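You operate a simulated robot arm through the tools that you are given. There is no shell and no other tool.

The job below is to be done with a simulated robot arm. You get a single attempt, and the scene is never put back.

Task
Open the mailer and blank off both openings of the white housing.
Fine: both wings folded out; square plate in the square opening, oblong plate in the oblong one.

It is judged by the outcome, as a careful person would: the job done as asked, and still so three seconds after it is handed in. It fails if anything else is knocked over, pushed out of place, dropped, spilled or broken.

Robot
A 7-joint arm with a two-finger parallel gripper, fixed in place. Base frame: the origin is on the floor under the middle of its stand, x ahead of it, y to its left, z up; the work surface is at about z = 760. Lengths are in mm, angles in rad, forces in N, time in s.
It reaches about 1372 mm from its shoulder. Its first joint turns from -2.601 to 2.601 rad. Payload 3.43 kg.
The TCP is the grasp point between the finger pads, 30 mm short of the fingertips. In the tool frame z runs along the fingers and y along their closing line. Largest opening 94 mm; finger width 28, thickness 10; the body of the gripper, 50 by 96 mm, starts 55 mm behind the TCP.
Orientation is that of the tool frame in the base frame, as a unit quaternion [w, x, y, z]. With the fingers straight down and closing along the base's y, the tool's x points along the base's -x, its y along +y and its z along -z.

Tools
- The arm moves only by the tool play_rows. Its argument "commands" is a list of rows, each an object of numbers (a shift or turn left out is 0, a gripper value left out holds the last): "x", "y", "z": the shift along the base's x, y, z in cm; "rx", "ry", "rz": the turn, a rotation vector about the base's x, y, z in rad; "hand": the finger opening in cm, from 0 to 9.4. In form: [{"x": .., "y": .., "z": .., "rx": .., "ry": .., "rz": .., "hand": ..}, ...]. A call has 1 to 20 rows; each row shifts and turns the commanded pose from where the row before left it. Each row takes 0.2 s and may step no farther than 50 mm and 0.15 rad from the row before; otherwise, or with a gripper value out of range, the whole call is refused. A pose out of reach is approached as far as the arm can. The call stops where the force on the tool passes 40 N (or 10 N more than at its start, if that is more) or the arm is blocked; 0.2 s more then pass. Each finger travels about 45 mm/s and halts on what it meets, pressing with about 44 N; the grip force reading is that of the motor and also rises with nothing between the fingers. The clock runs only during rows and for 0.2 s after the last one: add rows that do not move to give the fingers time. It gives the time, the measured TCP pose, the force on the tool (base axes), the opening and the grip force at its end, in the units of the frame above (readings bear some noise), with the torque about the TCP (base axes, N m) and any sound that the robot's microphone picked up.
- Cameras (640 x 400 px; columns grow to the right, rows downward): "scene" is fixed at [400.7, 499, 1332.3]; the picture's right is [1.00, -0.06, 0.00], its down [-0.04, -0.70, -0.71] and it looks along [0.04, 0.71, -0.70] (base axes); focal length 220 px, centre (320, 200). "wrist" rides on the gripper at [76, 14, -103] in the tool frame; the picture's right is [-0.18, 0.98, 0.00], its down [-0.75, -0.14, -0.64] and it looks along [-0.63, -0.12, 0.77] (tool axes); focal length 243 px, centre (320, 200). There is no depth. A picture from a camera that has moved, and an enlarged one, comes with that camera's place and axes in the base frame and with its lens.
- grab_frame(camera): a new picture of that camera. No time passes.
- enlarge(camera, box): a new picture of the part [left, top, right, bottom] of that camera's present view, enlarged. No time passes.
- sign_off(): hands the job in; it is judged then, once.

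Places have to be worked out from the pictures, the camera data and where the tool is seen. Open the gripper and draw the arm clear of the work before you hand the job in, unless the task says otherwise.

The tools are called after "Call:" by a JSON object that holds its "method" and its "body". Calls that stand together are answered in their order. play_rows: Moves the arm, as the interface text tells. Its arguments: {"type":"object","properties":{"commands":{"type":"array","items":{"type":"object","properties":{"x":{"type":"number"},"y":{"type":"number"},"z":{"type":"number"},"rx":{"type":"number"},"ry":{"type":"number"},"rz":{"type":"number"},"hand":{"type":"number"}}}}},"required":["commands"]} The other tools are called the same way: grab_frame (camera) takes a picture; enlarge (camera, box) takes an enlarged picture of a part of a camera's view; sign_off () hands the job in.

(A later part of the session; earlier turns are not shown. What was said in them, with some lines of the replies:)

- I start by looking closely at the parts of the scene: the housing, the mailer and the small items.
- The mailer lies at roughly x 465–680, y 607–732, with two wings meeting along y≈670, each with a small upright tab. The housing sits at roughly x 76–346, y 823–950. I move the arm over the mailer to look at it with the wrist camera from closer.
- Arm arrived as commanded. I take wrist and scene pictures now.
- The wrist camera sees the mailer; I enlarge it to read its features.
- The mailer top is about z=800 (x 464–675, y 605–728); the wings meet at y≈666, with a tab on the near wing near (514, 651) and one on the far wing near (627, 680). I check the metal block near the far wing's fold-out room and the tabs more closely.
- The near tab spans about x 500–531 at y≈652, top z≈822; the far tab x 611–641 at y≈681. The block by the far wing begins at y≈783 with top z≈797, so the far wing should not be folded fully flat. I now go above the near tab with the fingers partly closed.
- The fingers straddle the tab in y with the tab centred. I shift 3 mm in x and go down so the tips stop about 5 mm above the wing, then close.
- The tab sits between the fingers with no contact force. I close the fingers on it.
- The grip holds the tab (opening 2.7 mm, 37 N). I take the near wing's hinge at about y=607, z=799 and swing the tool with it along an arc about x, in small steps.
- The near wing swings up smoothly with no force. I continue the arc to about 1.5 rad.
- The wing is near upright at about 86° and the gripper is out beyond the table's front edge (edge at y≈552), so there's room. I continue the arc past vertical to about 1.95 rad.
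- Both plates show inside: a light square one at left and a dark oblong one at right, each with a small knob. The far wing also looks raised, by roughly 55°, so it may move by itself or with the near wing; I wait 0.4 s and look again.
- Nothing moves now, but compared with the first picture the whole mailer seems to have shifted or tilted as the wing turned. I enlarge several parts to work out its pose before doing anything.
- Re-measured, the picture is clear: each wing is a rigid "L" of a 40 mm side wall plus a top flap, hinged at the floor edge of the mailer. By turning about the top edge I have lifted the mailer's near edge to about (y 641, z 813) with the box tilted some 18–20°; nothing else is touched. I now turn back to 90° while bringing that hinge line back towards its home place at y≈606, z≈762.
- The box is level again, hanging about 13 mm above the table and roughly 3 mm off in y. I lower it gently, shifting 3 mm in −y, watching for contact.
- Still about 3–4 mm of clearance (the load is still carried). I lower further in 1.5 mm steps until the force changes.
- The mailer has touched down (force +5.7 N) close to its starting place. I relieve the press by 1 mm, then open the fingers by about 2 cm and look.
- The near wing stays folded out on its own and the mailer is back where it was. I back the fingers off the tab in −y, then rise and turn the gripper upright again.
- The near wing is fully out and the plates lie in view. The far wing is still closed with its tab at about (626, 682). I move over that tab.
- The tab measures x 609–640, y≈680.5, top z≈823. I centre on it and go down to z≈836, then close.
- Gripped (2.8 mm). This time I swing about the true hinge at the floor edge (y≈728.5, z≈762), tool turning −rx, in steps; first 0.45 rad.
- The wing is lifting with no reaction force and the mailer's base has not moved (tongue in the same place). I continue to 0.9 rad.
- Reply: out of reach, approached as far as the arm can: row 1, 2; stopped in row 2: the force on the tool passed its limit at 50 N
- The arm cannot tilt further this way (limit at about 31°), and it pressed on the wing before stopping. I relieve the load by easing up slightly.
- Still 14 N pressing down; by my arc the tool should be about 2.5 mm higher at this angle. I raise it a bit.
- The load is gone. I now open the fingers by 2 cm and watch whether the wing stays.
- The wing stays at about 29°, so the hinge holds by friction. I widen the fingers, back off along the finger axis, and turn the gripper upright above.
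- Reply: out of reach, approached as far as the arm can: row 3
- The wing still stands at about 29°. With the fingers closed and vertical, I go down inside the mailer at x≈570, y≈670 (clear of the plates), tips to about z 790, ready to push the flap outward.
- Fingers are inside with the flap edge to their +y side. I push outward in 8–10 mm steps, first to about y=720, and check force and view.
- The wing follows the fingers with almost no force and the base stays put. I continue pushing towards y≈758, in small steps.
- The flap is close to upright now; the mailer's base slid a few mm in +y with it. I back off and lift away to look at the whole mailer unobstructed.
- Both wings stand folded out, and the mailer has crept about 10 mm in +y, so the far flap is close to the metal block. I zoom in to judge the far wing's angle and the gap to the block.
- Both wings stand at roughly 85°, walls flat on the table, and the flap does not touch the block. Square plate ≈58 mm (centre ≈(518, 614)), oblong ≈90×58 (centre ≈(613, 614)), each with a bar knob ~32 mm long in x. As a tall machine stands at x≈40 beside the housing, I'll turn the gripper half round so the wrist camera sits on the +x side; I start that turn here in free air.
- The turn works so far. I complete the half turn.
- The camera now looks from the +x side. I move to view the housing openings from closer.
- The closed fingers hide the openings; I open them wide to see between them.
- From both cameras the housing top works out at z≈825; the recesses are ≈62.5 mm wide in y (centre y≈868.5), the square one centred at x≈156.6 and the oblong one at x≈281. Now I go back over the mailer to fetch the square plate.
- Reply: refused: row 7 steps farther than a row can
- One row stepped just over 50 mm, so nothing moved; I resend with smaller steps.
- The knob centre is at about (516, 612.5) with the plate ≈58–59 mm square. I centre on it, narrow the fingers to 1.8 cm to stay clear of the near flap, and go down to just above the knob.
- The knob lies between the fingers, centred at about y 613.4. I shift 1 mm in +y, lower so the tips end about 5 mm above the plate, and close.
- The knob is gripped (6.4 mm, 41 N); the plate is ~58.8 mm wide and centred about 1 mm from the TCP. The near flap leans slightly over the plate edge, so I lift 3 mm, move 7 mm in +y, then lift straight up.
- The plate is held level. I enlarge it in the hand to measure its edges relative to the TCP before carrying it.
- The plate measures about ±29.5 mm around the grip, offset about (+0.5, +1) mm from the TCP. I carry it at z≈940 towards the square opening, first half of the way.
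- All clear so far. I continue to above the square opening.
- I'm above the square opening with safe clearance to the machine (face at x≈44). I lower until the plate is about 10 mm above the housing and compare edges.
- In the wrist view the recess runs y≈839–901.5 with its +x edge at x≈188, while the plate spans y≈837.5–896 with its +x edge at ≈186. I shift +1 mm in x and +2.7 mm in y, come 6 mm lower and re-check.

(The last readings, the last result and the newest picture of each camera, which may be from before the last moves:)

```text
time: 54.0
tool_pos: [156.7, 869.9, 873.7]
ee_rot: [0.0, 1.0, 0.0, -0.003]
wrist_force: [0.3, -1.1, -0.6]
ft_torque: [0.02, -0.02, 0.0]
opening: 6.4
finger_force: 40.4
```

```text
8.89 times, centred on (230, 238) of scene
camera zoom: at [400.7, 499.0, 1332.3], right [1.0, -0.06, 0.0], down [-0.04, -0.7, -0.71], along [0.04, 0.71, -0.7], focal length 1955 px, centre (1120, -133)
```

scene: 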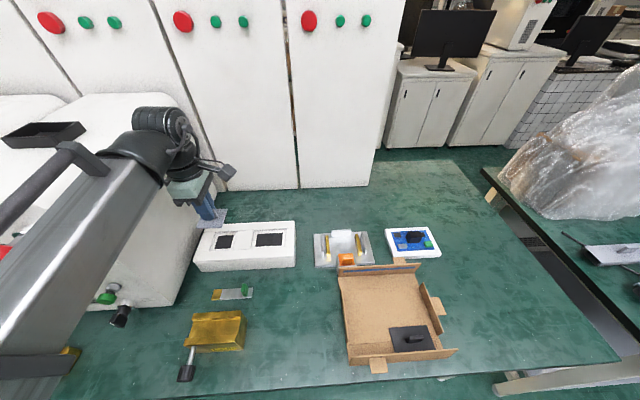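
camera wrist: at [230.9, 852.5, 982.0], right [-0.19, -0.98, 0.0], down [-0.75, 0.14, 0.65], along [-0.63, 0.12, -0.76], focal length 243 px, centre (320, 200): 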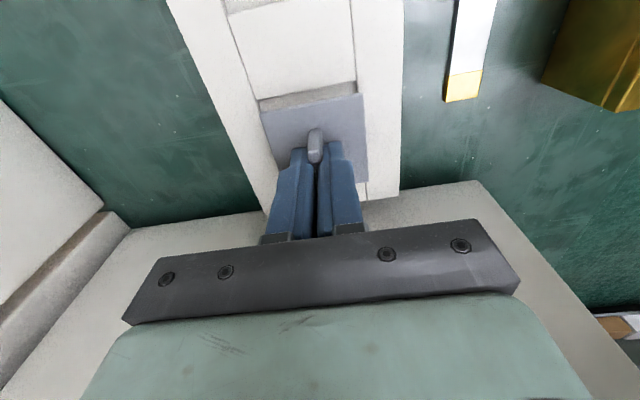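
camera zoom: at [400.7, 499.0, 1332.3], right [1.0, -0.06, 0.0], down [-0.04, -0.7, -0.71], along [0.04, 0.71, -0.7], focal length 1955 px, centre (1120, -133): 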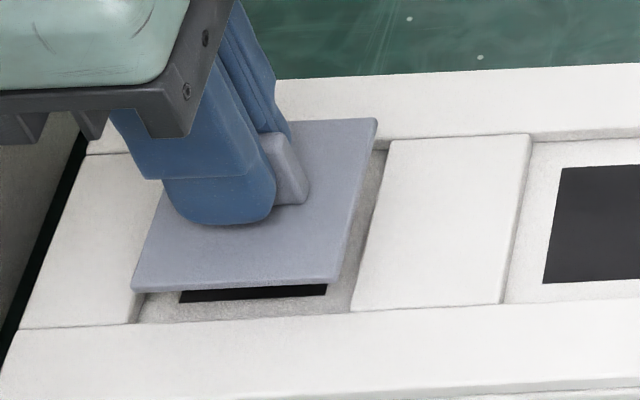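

Both cameras now agree the plate is centred in y (≈869.7) and about 0.6 mm too far in +x. I correct x and lower 10 mm in small steps into the recess.

Call:
{"method": "play_rows", "body": {"commands": [{"x": -0.06, "z": -0.3}, {"z": -0.3}, {"z": -0.2}, {"z": -0.2}, {}]}}

Call:
{"method": "enlarge", "body": {"camera": "wrist", "box": [240, 80, 400, 200]}}

Call:
{"method": "enlarge", "body": {"camera": "scene", "box": [195, 215, 265, 260]}}

```text
time: 55.2
tool_pos: [155.1, 868.8, 864.6]
ee_rot: [-0.001, 1.0, -0.001, -0.002]
wrist_force: [-0.1, 0.1, -0.1]
ft_torque: [0.01, 0.01, 0.03]
opening: 6.5
finger_force: 40.7
```

```text
3.33 times, centred on (320, 140) of wrist
camera zoom: at [230.2, 854.9, 965.2], right [-0.19, -0.98, 0.0], down [-0.75, 0.14, 0.65], along [-0.63, 0.12, -0.76], focal length 809 px, centre (320, 400)
```

zoom: 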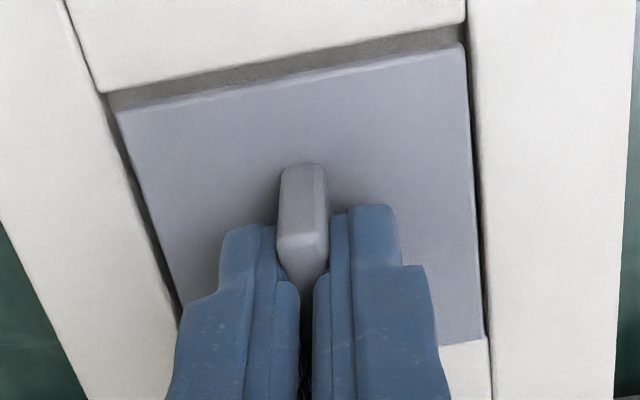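

```text
8.89 times, centred on (230, 238) of scene
camera zoom: at [400.7, 499.0, 1332.3], right [1.0, -0.06, 0.0], down [-0.04, -0.7, -0.71], along [0.04, 0.71, -0.7], focal length 1955 px, centre (1120, -133)
```

zoom: 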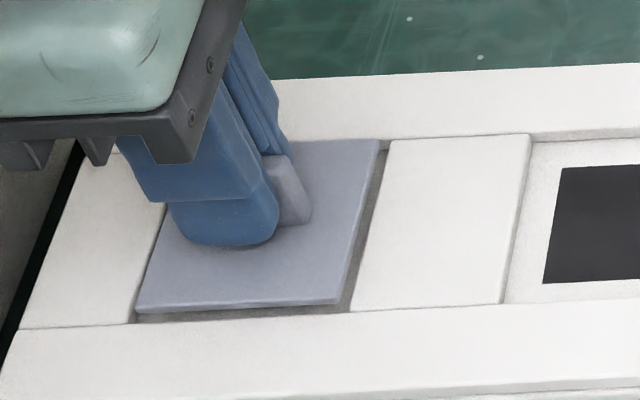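

The plate is at the recess mouth with roughly 1–2 mm margin all round and no contact force. I nudge +0.4 mm in x and lower another 5–6 mm gently.

Call:
{"method": "play_rows", "body": {"commands": [{"x": 0.04, "z": -0.2}, {"z": -0.2}, {"z": -0.1}, {}]}}

Call:
{"method": "enlarge", "body": {"camera": "wrist", "box": [240, 80, 400, 200]}}

Call:
{"method": "enlarge", "body": {"camera": "scene", "box": [195, 215, 265, 260]}}

```text
time: 56.2
tool_pos: [153.9, 869.9, 858.5]
ee_rot: [-0.001, 1.0, -0.001, -0.003]
wrist_force: [1.1, -0.1, -1.2]
ft_torque: [-0.02, -0.01, 0.01]
opening: 6.6
finger_force: 40.8
```

```text
3.33 times, centred on (320, 140) of wrist
camera zoom: at [230.5, 855.6, 960.5], right [-0.19, -0.98, 0.0], down [-0.75, 0.14, 0.65], along [-0.63, 0.12, -0.76], focal length 809 px, centre (320, 400)
```

zoom: 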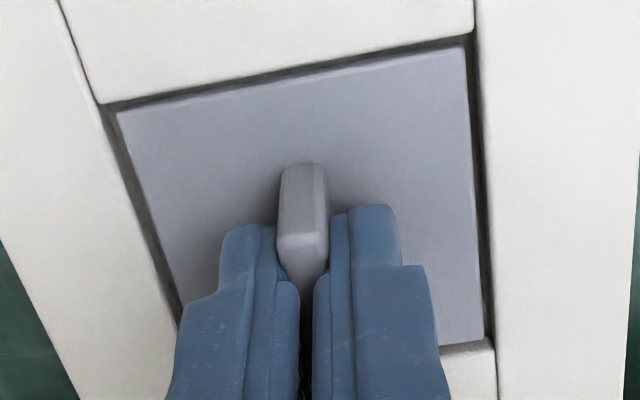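

```text
8.89 times, centred on (230, 238) of scene
camera zoom: at [400.7, 499.0, 1332.3], right [1.0, -0.06, 0.0], down [-0.04, -0.7, -0.71], along [0.04, 0.71, -0.7], focal length 1955 px, centre (1120, -133)
```

zoom: 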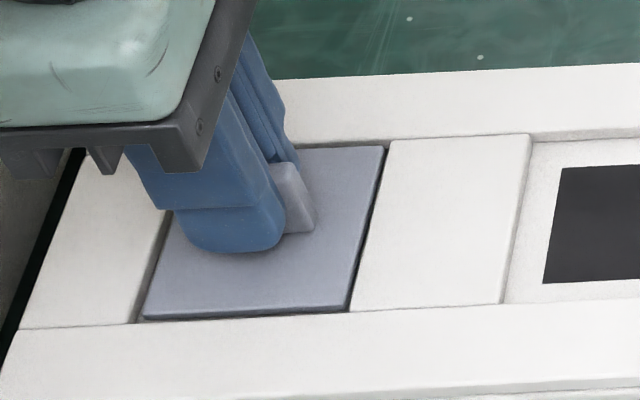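

The plate is inside the recess. I lower in 1 mm steps until it seats.

Call:
{"method": "play_rows", "body": {"commands": [{"z": -0.1}, {"z": -0.1}, {}]}}

Call:
{"method": "enlarge", "body": {"camera": "scene", "box": [195, 215, 265, 260]}}

```text
time: 57.0
tool_pos: [154.1, 869.6, 856.1]
ee_rot: [-0.001, 1.0, -0.001, -0.002]
wrist_force: [-0.5, 0.2, -0.7]
ft_torque: [0.02, 0.04, -0.01]
opening: 6.7
finger_force: 41.2
```

```text
8.89 times, centred on (230, 238) of scene
camera zoom: at [400.7, 499.0, 1332.3], right [1.0, -0.06, 0.0], down [-0.04, -0.7, -0.71], along [0.04, 0.71, -0.7], focal length 1955 px, centre (1120, -133)
```

zoom: 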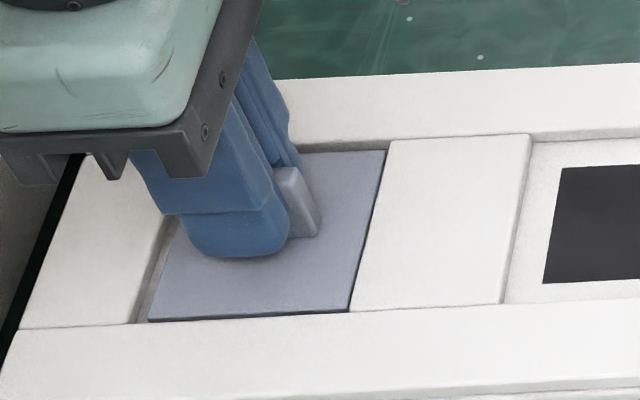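

Still no contact; I keep lowering in 1 mm steps.

Call:
{"method": "play_rows", "body": {"commands": [{"z": -0.1}, {"z": -0.1}, {}]}}

Call:
{"method": "enlarge", "body": {"camera": "wrist", "box": [240, 80, 400, 200]}}

```text
time: 57.8
tool_pos: [153.8, 869.6, 855.6]
ee_rot: [-0.002, 1.0, -0.001, -0.002]
wrist_force: [-0.4, 3.9, 10.0]
ft_torque: [0.03, 0.02, -0.07]
opening: 6.6
finger_force: 40.4
```

```text
3.33 times, centred on (320, 140) of wrist
camera zoom: at [230.8, 855.2, 956.8], right [-0.19, -0.98, 0.0], down [-0.75, 0.14, 0.65], along [-0.63, 0.12, -0.76], focal length 809 px, centre (320, 400)
```

zoom: 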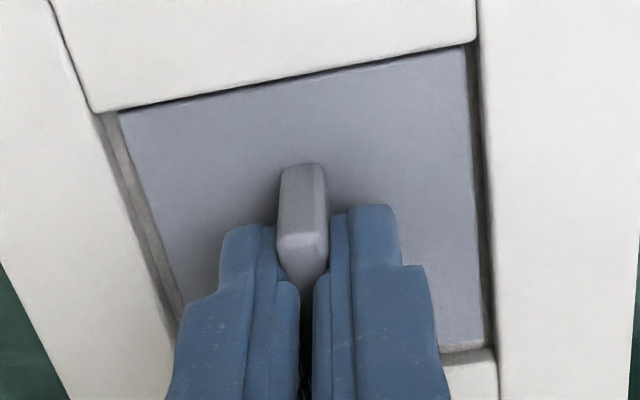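

Contact at 10 N with the plate well below the rim: it is seated on the ledge. I relieve the press slightly, open the fingers and rise clear.

Call:
{"method": "play_rows", "body": {"commands": [{"z": 0.08}, {"hand": 1.2}, {"hand": 2.2}, {}, {"z": 1.5}, {"z": 2.5}, {"z": 4}, {"z": 4}, {}]}}

Call:
{"method": "enlarge", "body": {"camera": "scene", "box": [185, 205, 305, 280]}}

Call:
{"method": "enlarge", "body": {"camera": "wrist", "box": [220, 60, 420, 210]}}

```text
time: 59.8
tool_pos: [156.2, 869.2, 973.2]
ee_rot: [0.0, 1.0, -0.001, -0.003]
wrist_force: [-0.2, 0.0, 0.3]
ft_torque: [0.0, -0.03, -0.01]
opening: 21.8
finger_force: 0.1
```

```text
5.33 times, centred on (245, 242) of scene
camera zoom: at [400.7, 499.0, 1332.3], right [1.0, -0.06, 0.0], down [-0.04, -0.7, -0.71], along [0.04, 0.71, -0.7], focal length 1173 px, centre (720, -27)
```

zoom: 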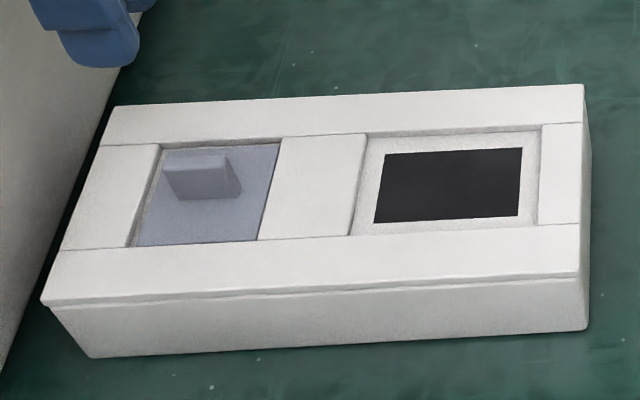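

```text
2.67 times, centred on (320, 135) of wrist
camera zoom: at [232.6, 855.4, 1076.2], right [-0.19, -0.98, 0.0], down [-0.75, 0.14, 0.65], along [-0.63, 0.12, -0.76], focal length 647 px, centre (320, 373)
```

zoom: 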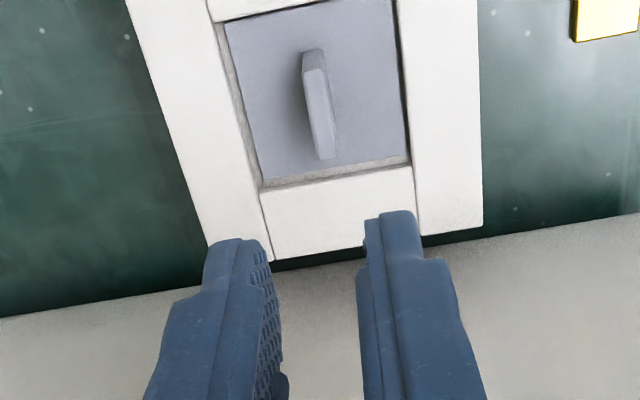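

The square plate sits flat in its opening and the housing has not moved. Now I go back for the oblong plate at about (613, 614).

Call:
{"method": "play_rows", "body": {"commands": [{"x": 4.15, "y": -2.3}, {"x": 4.15, "y": -2.3}, {"x": 4.15, "y": -2.3}, {"x": 4.15, "y": -2.3}, {"x": 4.15, "y": -2.3}, {"x": 4.15, "y": -2.3}, {"x": 4.15, "y": -2.3}, {"x": 4.15, "y": -2.3}, {"x": 4.15, "y": -2.3, "hand": 1.8}, {"x": 4.15, "y": -2.3}, {"x": 4.15, "y": -2.4}, {"z": -3}, {"z": -3}, {}]}}

Call:
{"method": "grab_frame", "body": {"camera": "wrist"}}

Call:
{"method": "enlarge", "body": {"camera": "wrist", "box": [240, 60, 400, 180]}}

```text
time: 62.8
tool_pos: [613.5, 615.2, 913.2]
ee_rot: [-0.001, 1.0, 0.0, -0.002]
wrist_force: [0.5, -0.8, -0.5]
ft_torque: [0.01, 0.01, 0.01]
opening: 18.2
finger_force: 0.0
```

```text
taken
camera wrist: at [689.7, 601.5, 1015.0], right [-0.19, -0.98, 0.0], down [-0.75, 0.14, 0.65], along [-0.63, 0.12, -0.76], focal length 243 px, centre (320, 200)
```

wrist: 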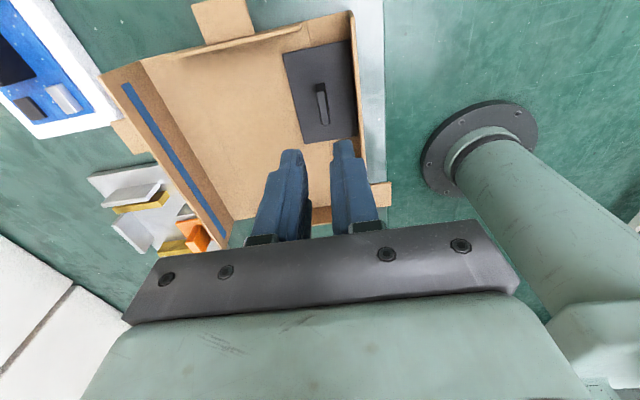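

```text
3.33 times, centred on (320, 120) of wrist
camera zoom: at [689.7, 601.5, 1015.0], right [-0.19, -0.98, 0.0], down [-0.75, 0.14, 0.65], along [-0.63, 0.12, -0.76], focal length 809 px, centre (320, 467)
```

zoom: 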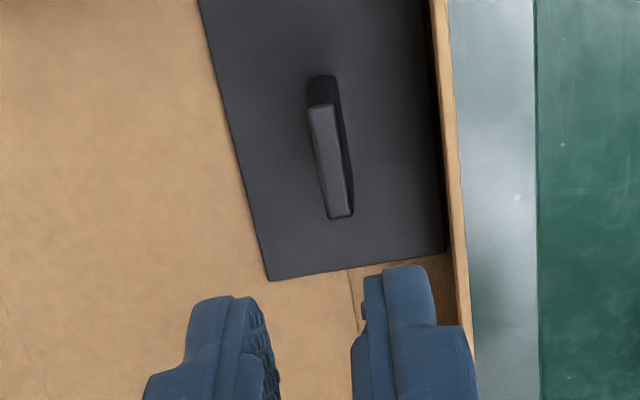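

The dark knob is at about (611, 612.8). I centre on it and descend to just above it.

Call:
{"method": "play_rows", "body": {"commands": [{"x": -0.22, "y": -0.24, "z": -2.5}, {"z": -2.5}, {"z": -2.0}, {"z": -1.0}, {}]}}

Call:
{"method": "enlarge", "body": {"camera": "wrist", "box": [240, 90, 400, 210]}}

```text
time: 64.0
tool_pos: [607.6, 611.0, 834.2]
ee_rot: [-0.001, 1.0, -0.002, -0.002]
wrist_force: [-0.5, -0.7, 0.5]
ft_torque: [-0.01, 0.01, 0.0]
opening: 18.4
finger_force: 0.0
```

```text
3.33 times, centred on (320, 150) of wrist
camera zoom: at [684.3, 598.1, 936.2], right [-0.19, -0.98, 0.0], down [-0.75, 0.14, 0.65], along [-0.63, 0.12, -0.76], focal length 809 px, centre (320, 367)
```

zoom: 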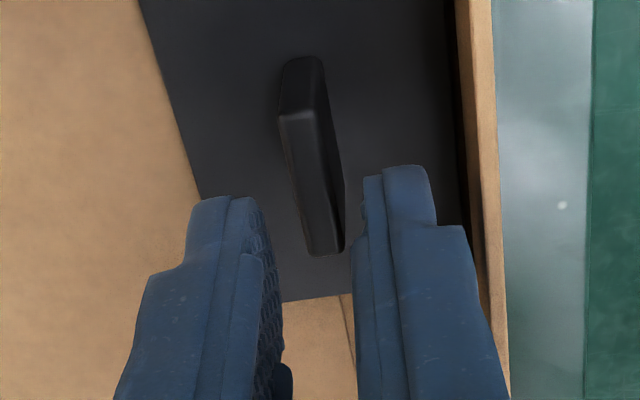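

The knob centre reads (611, 613.1) versus the TCP at (607.6, 611). I correct by +3.3 mm in x and +1.8 mm in y, go down and close.

Call:
{"method": "play_rows", "body": {"commands": [{"x": 0.33, "y": 0.18, "z": -0.6}, {"z": -1.2}, {"z": -1.2}, {}, {"hand": 1.0}, {"hand": 0.4}, {"hand": 0}, {}, {}]}}

Call:
{"method": "enlarge", "body": {"camera": "wrist", "box": [240, 70, 400, 190]}}

```text
time: 66.0
tool_pos: [613.4, 613.6, 804.2]
ee_rot: [-0.001, 1.0, -0.001, -0.002]
wrist_force: [-0.3, -0.2, 2.2]
ft_torque: [-0.03, 0.05, 0.0]
opening: 6.8
finger_force: 40.3
```

```text
3.33 times, centred on (320, 130) of wrist
camera zoom: at [688.6, 600.0, 906.3], right [-0.19, -0.98, 0.0], down [-0.75, 0.14, 0.65], along [-0.63, 0.12, -0.76], focal length 809 px, centre (320, 433)
```

zoom: 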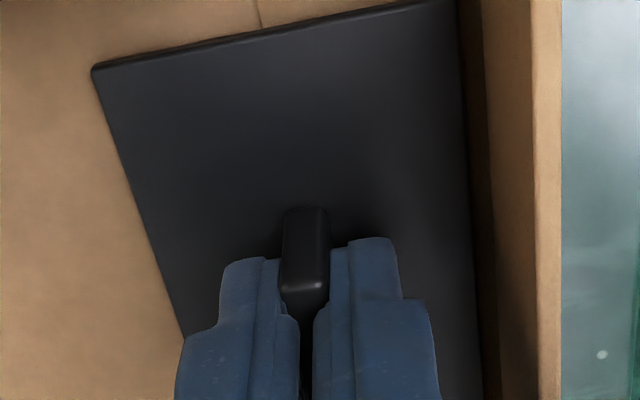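

The dark knob is gripped (6.8 mm). I lift 3 mm, move away from the near flap in +y, then raise it and measure the plate in the hand.

Call:
{"method": "play_rows", "body": {"commands": [{"z": 0.3}, {"y": 0.4, "z": 0.1}, {"y": 0.4, "z": 0.2}, {"z": 1}, {"z": 2}, {"z": 3}, {"z": 4}, {"z": 4}, {}, {}]}}

Call:
{"method": "grab_frame", "body": {"camera": "wrist"}}

Call:
{"method": "enlarge", "body": {"camera": "wrist", "box": [220, 70, 420, 220]}}

Call:
{"method": "enlarge", "body": {"camera": "scene", "box": [310, 240, 470, 400]}}

```text
time: 68.2
tool_pos: [611.0, 623.0, 952.0]
ee_rot: [-0.002, 1.0, -0.001, -0.002]
wrist_force: [0.5, 0.0, -0.1]
ft_torque: [0.0, 0.01, 0.01]
opening: 6.5
finger_force: 41.3
```

```text
taken
camera wrist: at [687.3, 608.4, 1054.0], right [-0.19, -0.98, 0.0], down [-0.75, 0.14, 0.65], along [-0.63, 0.12, -0.76], focal length 243 px, centre (320, 200)
```

wrist: 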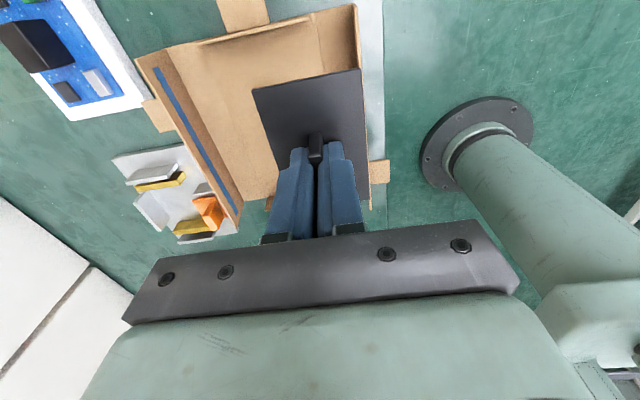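

```text
2.67 times, centred on (320, 145) of wrist
camera zoom: at [687.3, 608.4, 1054.0], right [-0.19, -0.98, 0.0], down [-0.75, 0.14, 0.65], along [-0.63, 0.12, -0.76], focal length 647 px, centre (320, 347)
```

zoom: 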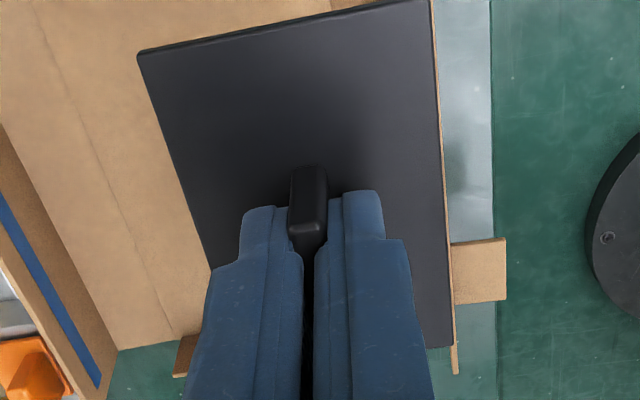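

```text
2.50 times, centred on (390, 320) of scene
camera zoom: at [400.7, 499.0, 1332.3], right [1.0, -0.06, 0.0], down [-0.04, -0.7, -0.71], along [0.04, 0.71, -0.7], focal length 550 px, centre (145, -100)
```

zoom: 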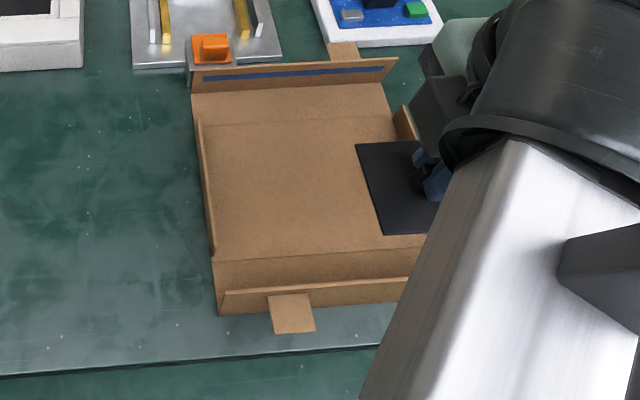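

The oblong plate spans about −46…+43.5 mm in x and ±29 mm in y around the TCP. I carry it to above the oblong opening (centre ≈(281, 869.6)).

Call:
{"method": "play_rows", "body": {"commands": [{"x": -3.65, "y": 2.74}, {"x": -3.65, "y": 2.74}, {"x": -3.65, "y": 2.74}, {"x": -3.65, "y": 2.74}, {"x": -3.65, "y": 2.74}, {"x": -3.65, "y": 2.74}, {"x": -3.65, "y": 2.74}, {"x": -3.65, "y": 2.74}, {"x": -3.65, "y": 2.73}, {}, {"z": -3}, {"z": -3}, {"z": -1.4}, {}]}}

Call:
{"method": "grab_frame", "body": {"camera": "wrist"}}

Call:
{"method": "enlarge", "body": {"camera": "wrist", "box": [220, 60, 420, 210]}}

Call:
{"method": "enlarge", "body": {"camera": "scene", "box": [225, 205, 305, 265]}}

```text
time: 71.2
tool_pos: [286.2, 870.2, 879.8]
ee_rot: [-0.001, 1.0, -0.001, -0.003]
wrist_force: [-0.7, -0.2, -0.8]
ft_torque: [0.01, -0.01, 0.04]
opening: 6.7
finger_force: 40.9
```

```text
taken
camera wrist: at [361.9, 856.6, 980.9], right [-0.19, -0.98, 0.0], down [-0.75, 0.14, 0.65], along [-0.63, 0.12, -0.76], focal length 243 px, centre (320, 200)
```

wrist: 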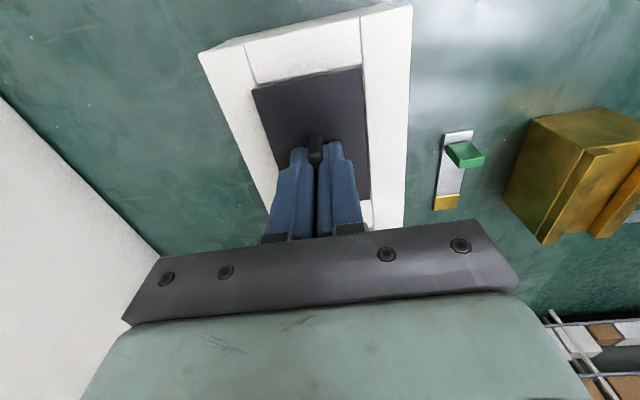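

```text
2.67 times, centred on (320, 135) of wrist
camera zoom: at [361.9, 856.6, 980.9], right [-0.19, -0.98, 0.0], down [-0.75, 0.14, 0.65], along [-0.63, 0.12, -0.76], focal length 647 px, centre (320, 373)
```

zoom: 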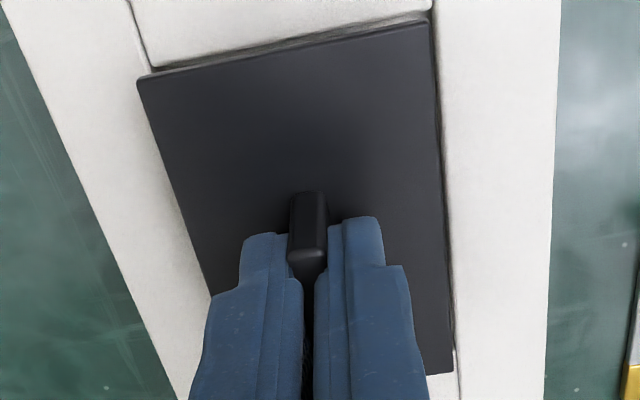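

```text
6.67 times, centred on (265, 235) of scene
camera zoom: at [400.7, 499.0, 1332.3], right [1.0, -0.06, 0.0], down [-0.04, -0.7, -0.71], along [0.04, 0.71, -0.7], focal length 1466 px, centre (687, -33)
```

zoom: 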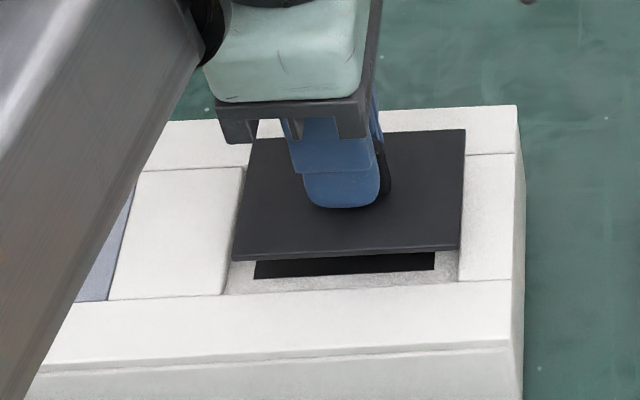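

The plate sits about 3.4 mm too far in +x and 0.7 mm in +y relative to the recess (recess +x edge at ≈327.5–328.5). I correct this, lower 6 mm and re-check.

Call:
{"method": "play_rows", "body": {"commands": [{"x": -0.34, "y": -0.07}, {"z": -0.3}, {"z": -0.3}, {}, {}]}}

Call:
{"method": "enlarge", "body": {"camera": "wrist", "box": [220, 60, 420, 210]}}

Call:
{"method": "enlarge", "body": {"camera": "scene", "box": [225, 205, 305, 265]}}

```text
time: 72.4
tool_pos: [280.9, 869.6, 871.3]
ee_rot: [-0.001, 1.0, -0.002, -0.003]
wrist_force: [-0.4, 0.0, -0.5]
ft_torque: [0.0, -0.01, 0.01]
opening: 6.7
finger_force: 40.3
```

```text
2.67 times, centred on (320, 135) of wrist
camera zoom: at [357.8, 856.0, 973.0], right [-0.19, -0.98, 0.0], down [-0.75, 0.14, 0.65], along [-0.63, 0.12, -0.76], focal length 647 px, centre (320, 373)
```

zoom: 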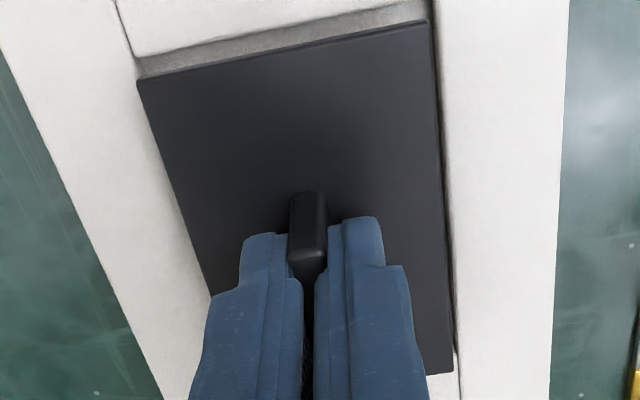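

```text
6.67 times, centred on (265, 235) of scene
camera zoom: at [400.7, 499.0, 1332.3], right [1.0, -0.06, 0.0], down [-0.04, -0.7, -0.71], along [0.04, 0.71, -0.7], focal length 1466 px, centre (687, -33)
```

zoom: 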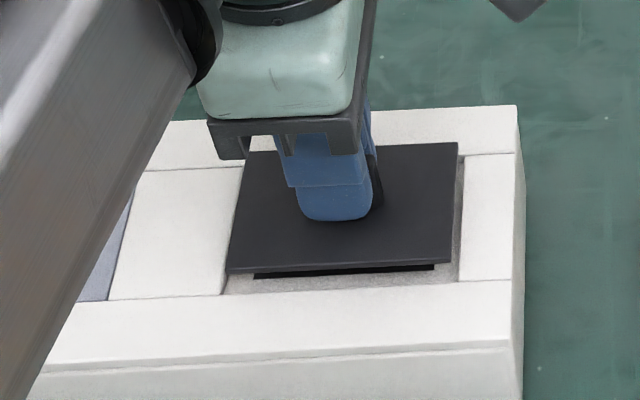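

The plate is now centred within about 1 mm in both views. I lower 10 mm in small steps.

Call:
{"method": "play_rows", "body": {"commands": [{"z": -0.3}, {"z": -0.3}, {"z": -0.2}, {"z": -0.2}, {}]}}

Call:
{"method": "enlarge", "body": {"camera": "wrist", "box": [220, 60, 420, 210]}}

Call:
{"method": "enlarge", "body": {"camera": "scene", "box": [225, 205, 305, 265]}}

```text
time: 73.6
tool_pos: [280.7, 869.7, 862.0]
ee_rot: [-0.001, 1.0, 0.0, -0.002]
wrist_force: [-0.1, 0.0, -0.5]
ft_torque: [0.0, -0.01, 0.05]
opening: 6.4
finger_force: 40.5
```

```text
2.67 times, centred on (320, 135) of wrist
camera zoom: at [358.1, 855.5, 963.3], right [-0.19, -0.98, 0.0], down [-0.75, 0.14, 0.65], along [-0.63, 0.12, -0.76], focal length 647 px, centre (320, 373)
```

zoom: 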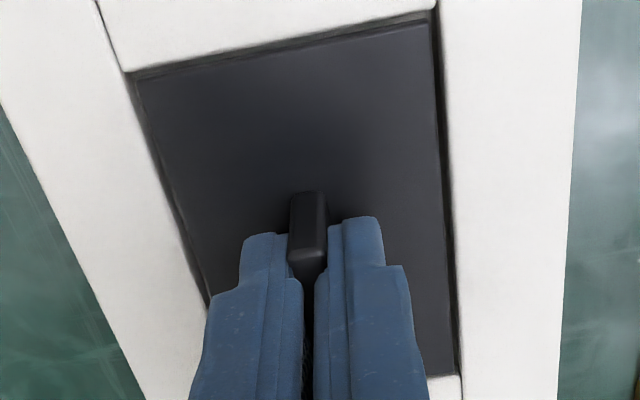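

```text
6.67 times, centred on (265, 235) of scene
camera zoom: at [400.7, 499.0, 1332.3], right [1.0, -0.06, 0.0], down [-0.04, -0.7, -0.71], along [0.04, 0.71, -0.7], focal length 1466 px, centre (687, -33)
```

zoom: 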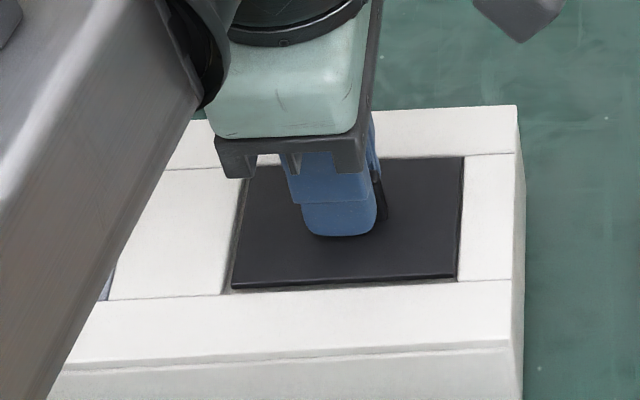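

The plate has entered the recess evenly. I continue down gently to seat it.

Call:
{"method": "play_rows", "body": {"commands": [{"z": -0.2}, {"z": -0.2}, {"z": -0.1}, {}]}}

Call:
{"method": "enlarge", "body": {"camera": "wrist", "box": [220, 60, 420, 210]}}

```text
time: 74.6
tool_pos: [281.3, 870.8, 856.7]
ee_rot: [0.0, 1.0, -0.001, -0.003]
wrist_force: [-0.1, 0.0, -0.4]
ft_torque: [0.0, 0.0, -0.01]
opening: 6.6
finger_force: 41.1
```

```text
2.67 times, centred on (320, 135) of wrist
camera zoom: at [357.0, 855.6, 958.4], right [-0.19, -0.98, 0.0], down [-0.75, 0.14, 0.65], along [-0.63, 0.12, -0.76], focal length 647 px, centre (320, 373)
```

zoom: 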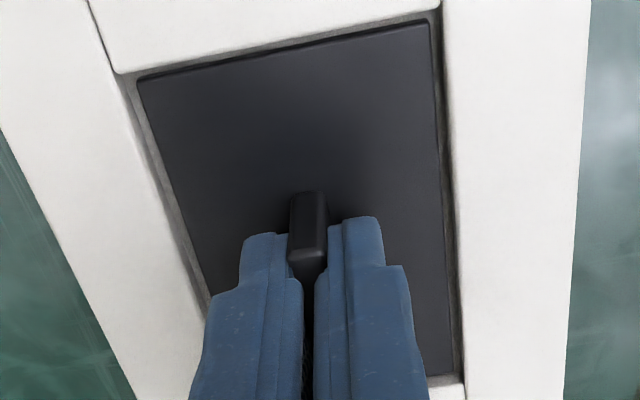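

Still free, nicely centred. I take 1 mm steps down to contact.

Call:
{"method": "play_rows", "body": {"commands": [{"z": -0.1}, {"z": -0.1}, {}]}}

```text
time: 75.4
tool_pos: [281.5, 869.8, 854.1]
ee_rot: [-0.001, 1.0, -0.001, -0.003]
wrist_force: [-0.5, 1.3, 18.8]
ft_torque: [-0.07, 0.19, -0.02]
opening: 6.3
finger_force: 41.0
```

Contact at 19 N: it is seated. I relieve the press, open the fingers and rise.

Call:
{"method": "play_rows", "body": {"commands": [{"z": 0.12}, {"hand": 1.2}, {"hand": 2.2}, {}, {"z": 1.5}, {"z": 2.5}, {"z": 4}, {"z": 4}, {}]}}

Call:
{"method": "enlarge", "body": {"camera": "wrist", "box": [200, 40, 440, 220]}}

Call:
{"method": "grab_frame", "body": {"camera": "scene"}}

```text
time: 77.4
tool_pos: [282.6, 872.0, 975.9]
ee_rot: [0.0, 1.0, -0.001, -0.002]
wrist_force: [0.6, 0.4, 1.2]
ft_torque: [0.05, 0.0, 0.01]
opening: 22.2
finger_force: 0.0
```

```text
2.22 times, centred on (320, 130) of wrist
camera zoom: at [358.0, 858.0, 1077.7], right [-0.19, -0.98, 0.0], down [-0.75, 0.14, 0.65], along [-0.63, 0.12, -0.76], focal length 539 px, centre (320, 356)
```

zoom: 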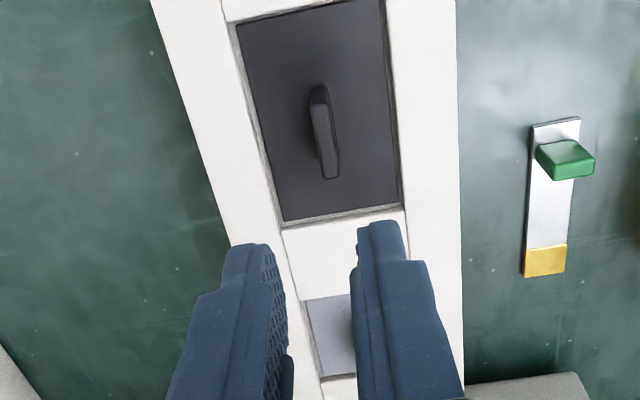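

```text
taken
```

scene: 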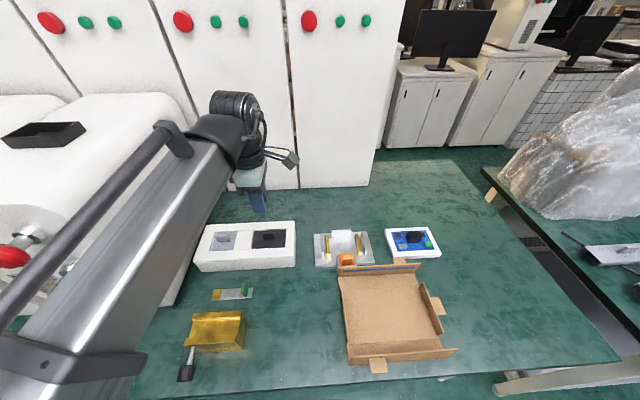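

Both plates lie seated in their openings. Next I check the wings' angles from a better viewpoint; I move the arm to look at the mailer from its +x side with fingers spread.

Call:
{"method": "play_rows", "body": {"commands": [{"x": 4.0, "y": -2.0, "hand": 5}, {"x": 4.4, "y": -2.1, "hand": 9}, {"x": 4.4, "y": -2.1, "hand": 9.2}, {"x": 4.4, "y": -2.1}, {"x": 4.4, "y": -2.1}, {"x": 4.4, "y": -2.1}, {"x": 4.4, "y": -2.1}, {"x": 4.4, "y": -2.1}, {"x": 4.4, "y": -2.1}, {"x": 4.4, "y": -2.1}, {"x": 4.4, "y": -2.1}, {"z": 1}, {}]}}

Call:
{"method": "grab_frame", "body": {"camera": "wrist"}}

Call:
{"method": "enlarge", "body": {"camera": "wrist", "box": [200, 60, 440, 220]}}

Call:
{"method": "grab_frame", "body": {"camera": "scene"}}

```text
time: 80.2
tool_pos: [759.8, 639.1, 983.0]
ee_rot: [-0.001, 1.0, -0.001, -0.002]
wrist_force: [-0.5, -0.6, 0.9]
ft_torque: [0.04, 0.0, 0.04]
opening: 92.1
finger_force: 0.0
```

```text
taken
camera wrist: at [835.7, 625.4, 1085.7], right [-0.19, -0.98, 0.0], down [-0.75, 0.14, 0.65], along [-0.63, 0.12, -0.76], focal length 243 px, centre (320, 200)
```

wrist: 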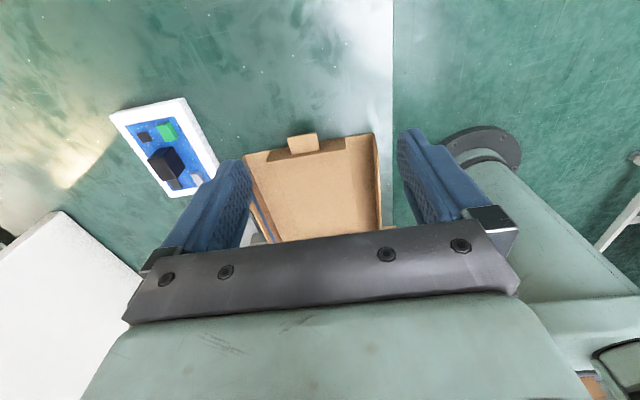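

```text
2.50 times, centred on (320, 140) of wrist
camera zoom: at [835.7, 625.4, 1085.7], right [-0.19, -0.98, 0.0], down [-0.75, 0.14, 0.65], along [-0.63, 0.12, -0.76], focal length 606 px, centre (320, 350)
```

zoom: 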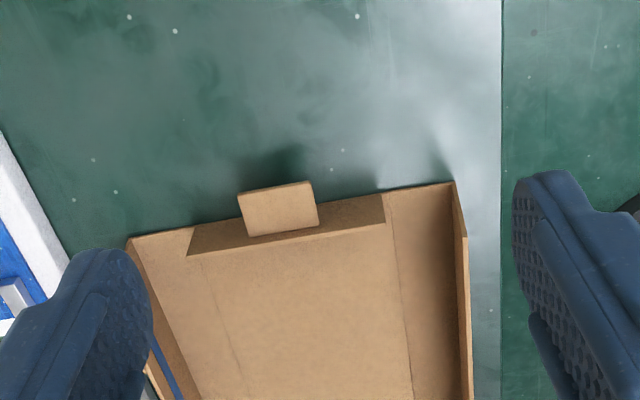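

```text
taken
```

scene: 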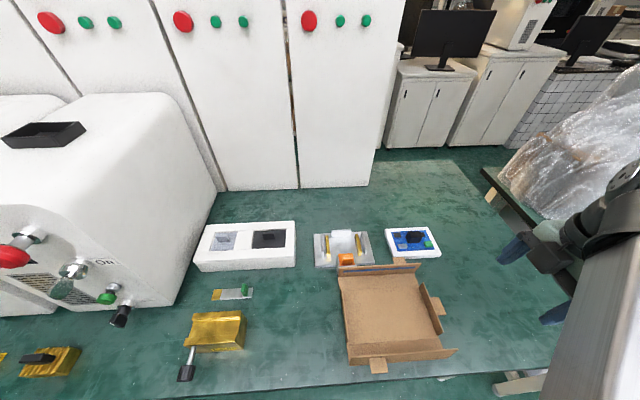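

The near flap measures about 87°. The finger hides the far flap's end, so I close the fingers to see it.

Call:
{"method": "play_rows", "body": {"commands": [{"y": -2, "hand": 6}, {"y": -2, "hand": 3}, {"hand": 0.5}, {}, {}, {}]}}

Call:
{"method": "enlarge", "body": {"camera": "wrist", "box": [160, 60, 360, 240]}}

Call:
{"method": "enlarge", "body": {"camera": "scene", "box": [325, 245, 465, 385]}}

```text
time: 81.6
tool_pos: [759.6, 597.3, 985.1]
ee_rot: [0.0, 1.0, -0.001, -0.002]
wrist_force: [0.1, -0.7, 0.2]
ft_torque: [-0.01, 0.01, 0.0]
opening: 5.1
finger_force: 0.0
```

```text
2.22 times, centred on (260, 150) of wrist
camera zoom: at [836.2, 584.3, 1087.0], right [-0.19, -0.98, 0.0], down [-0.75, 0.14, 0.65], along [-0.63, 0.12, -0.76], focal length 539 px, centre (453, 311)
```

zoom: 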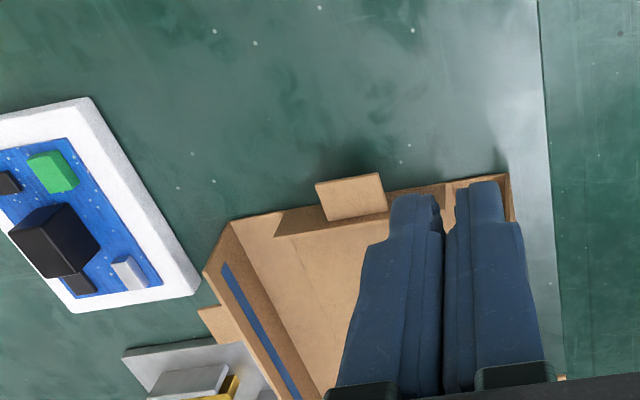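

```text
2.86 times, centred on (395, 315) of scene
camera zoom: at [400.7, 499.0, 1332.3], right [1.0, -0.06, 0.0], down [-0.04, -0.7, -0.71], along [0.04, 0.71, -0.7], focal length 628 px, centre (106, -129)
```

zoom: 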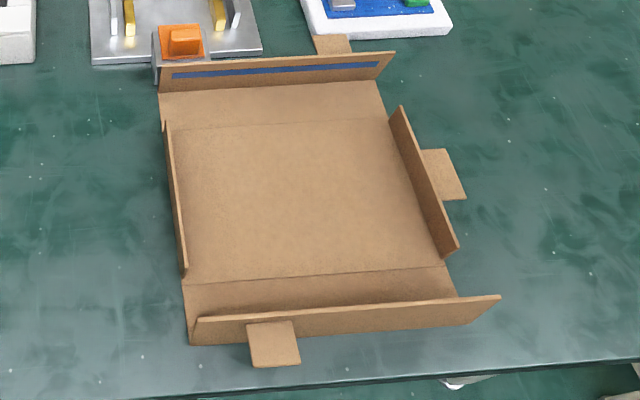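

The far flap stands at about 90° (top y≈770.6, bottom y≈771.1), about 10 mm clear of the block, and the near one at about 87°. I check the plates' seating once more in the unobstructed scene view.

Call:
{"method": "enlarge", "body": {"camera": "scene", "box": [190, 210, 300, 279]}}

Call:
{"method": "enlarge", "body": {"camera": "scene", "box": [160, 275, 290, 390]}}

Call:
{"method": "enlarge", "body": {"camera": "scene", "box": [300, 210, 450, 304]}}

```text
5.80 times, centred on (245, 244) of scene
camera zoom: at [400.7, 499.0, 1332.3], right [1.0, -0.06, 0.0], down [-0.04, -0.7, -0.71], along [0.04, 0.71, -0.7], focal length 1275 px, centre (755, -58)
```

zoom: 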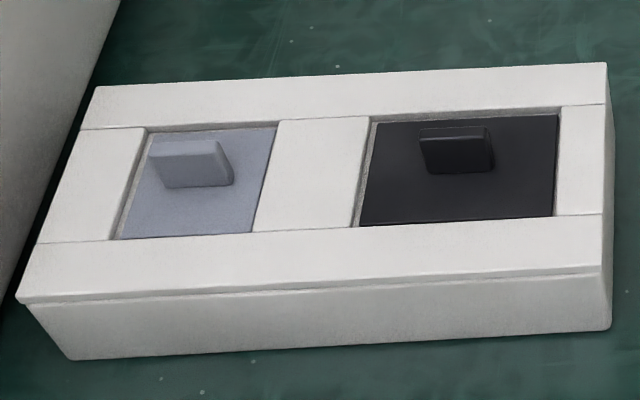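

```text
3.48 times, centred on (225, 332) of scene
camera zoom: at [400.7, 499.0, 1332.3], right [1.0, -0.06, 0.0], down [-0.04, -0.7, -0.71], along [0.04, 0.71, -0.7], focal length 765 px, centre (650, -261)
```

zoom: 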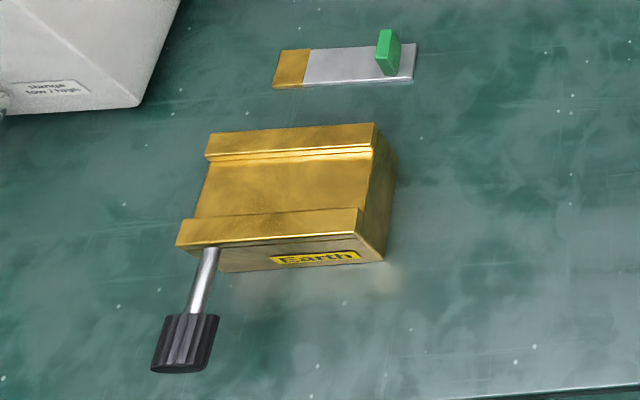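

```text
4.26 times, centred on (375, 257) of scene
camera zoom: at [400.7, 499.0, 1332.3], right [1.0, -0.06, 0.0], down [-0.04, -0.7, -0.71], along [0.04, 0.71, -0.7], focal length 936 px, centre (86, -43)
```

zoom: 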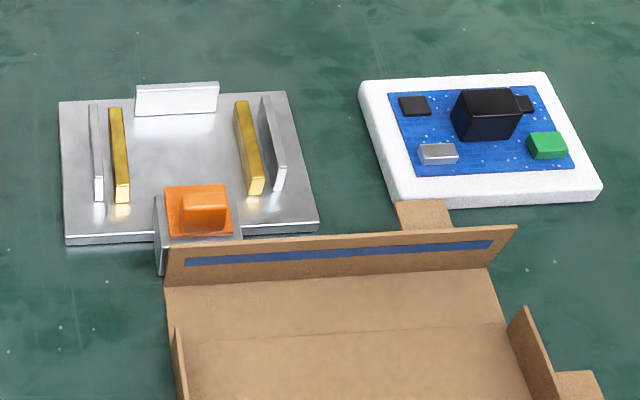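

Both plates lie flat in their own openings and every other object is exactly where it started. I open the gripper and draw the arm up and away from the work.

Call:
{"method": "play_rows", "body": {"commands": [{"z": 4, "hand": 4}, {"z": 4, "hand": 8}, {"z": 4, "hand": 9.2}, {"y": -4}, {"y": -4}, {}, {}]}}

Call:
{"method": "grab_frame", "body": {"camera": "scene"}}

```text
time: 83.2
tool_pos: [757.8, 519.9, 1105.0]
ee_rot: [-0.001, 1.0, -0.001, -0.003]
wrist_force: [0.7, 0.5, -0.4]
ft_torque: [0.02, -0.01, 0.04]
opening: 91.9
finger_force: 0.0
```

```text
taken
```

scene: 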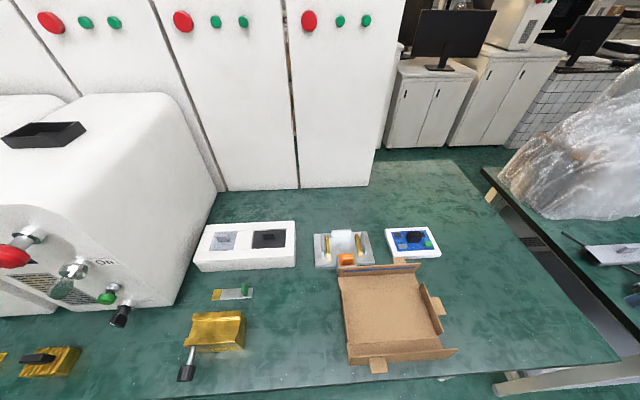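

The arm is clear with the gripper open. Both wings are folded out, the square and oblong plates are seated in their openings, and nothing else has moved, so I hand the job in.

Call:
{"method": "sign_off", "body": {}}

```text
The job is handed in.
```

The mailer is open with both wings folded out, and both openings of the white housing are blanked off. The square plate is in the square opening and the oblong plate in the oblong one, each lying flat and below the rim.

- **Wings:** the far wing stands at about 90° and the near wing at about 87°. Each wing is a rigid L of side wall and flap, so the walls lie flat on the table and the flaps stand upright. Both stayed put on their own once released.
- **Mailer position:** it ended about 10 mm further back (+y) than where it started. While opening the near wing I turned it about the wrong line and lifted the mailer; I set it back down in place. It then crept back as I opened the far wing, once when the arm hit its tilt limit and pressed on the wing with about 50 N. I left it there. The far flap is about 10 mm clear of the metal block.
- **Other objects:** in the final picture everything else on the table is where it was at the start.

The gripper is open and the arm is drawn clear.
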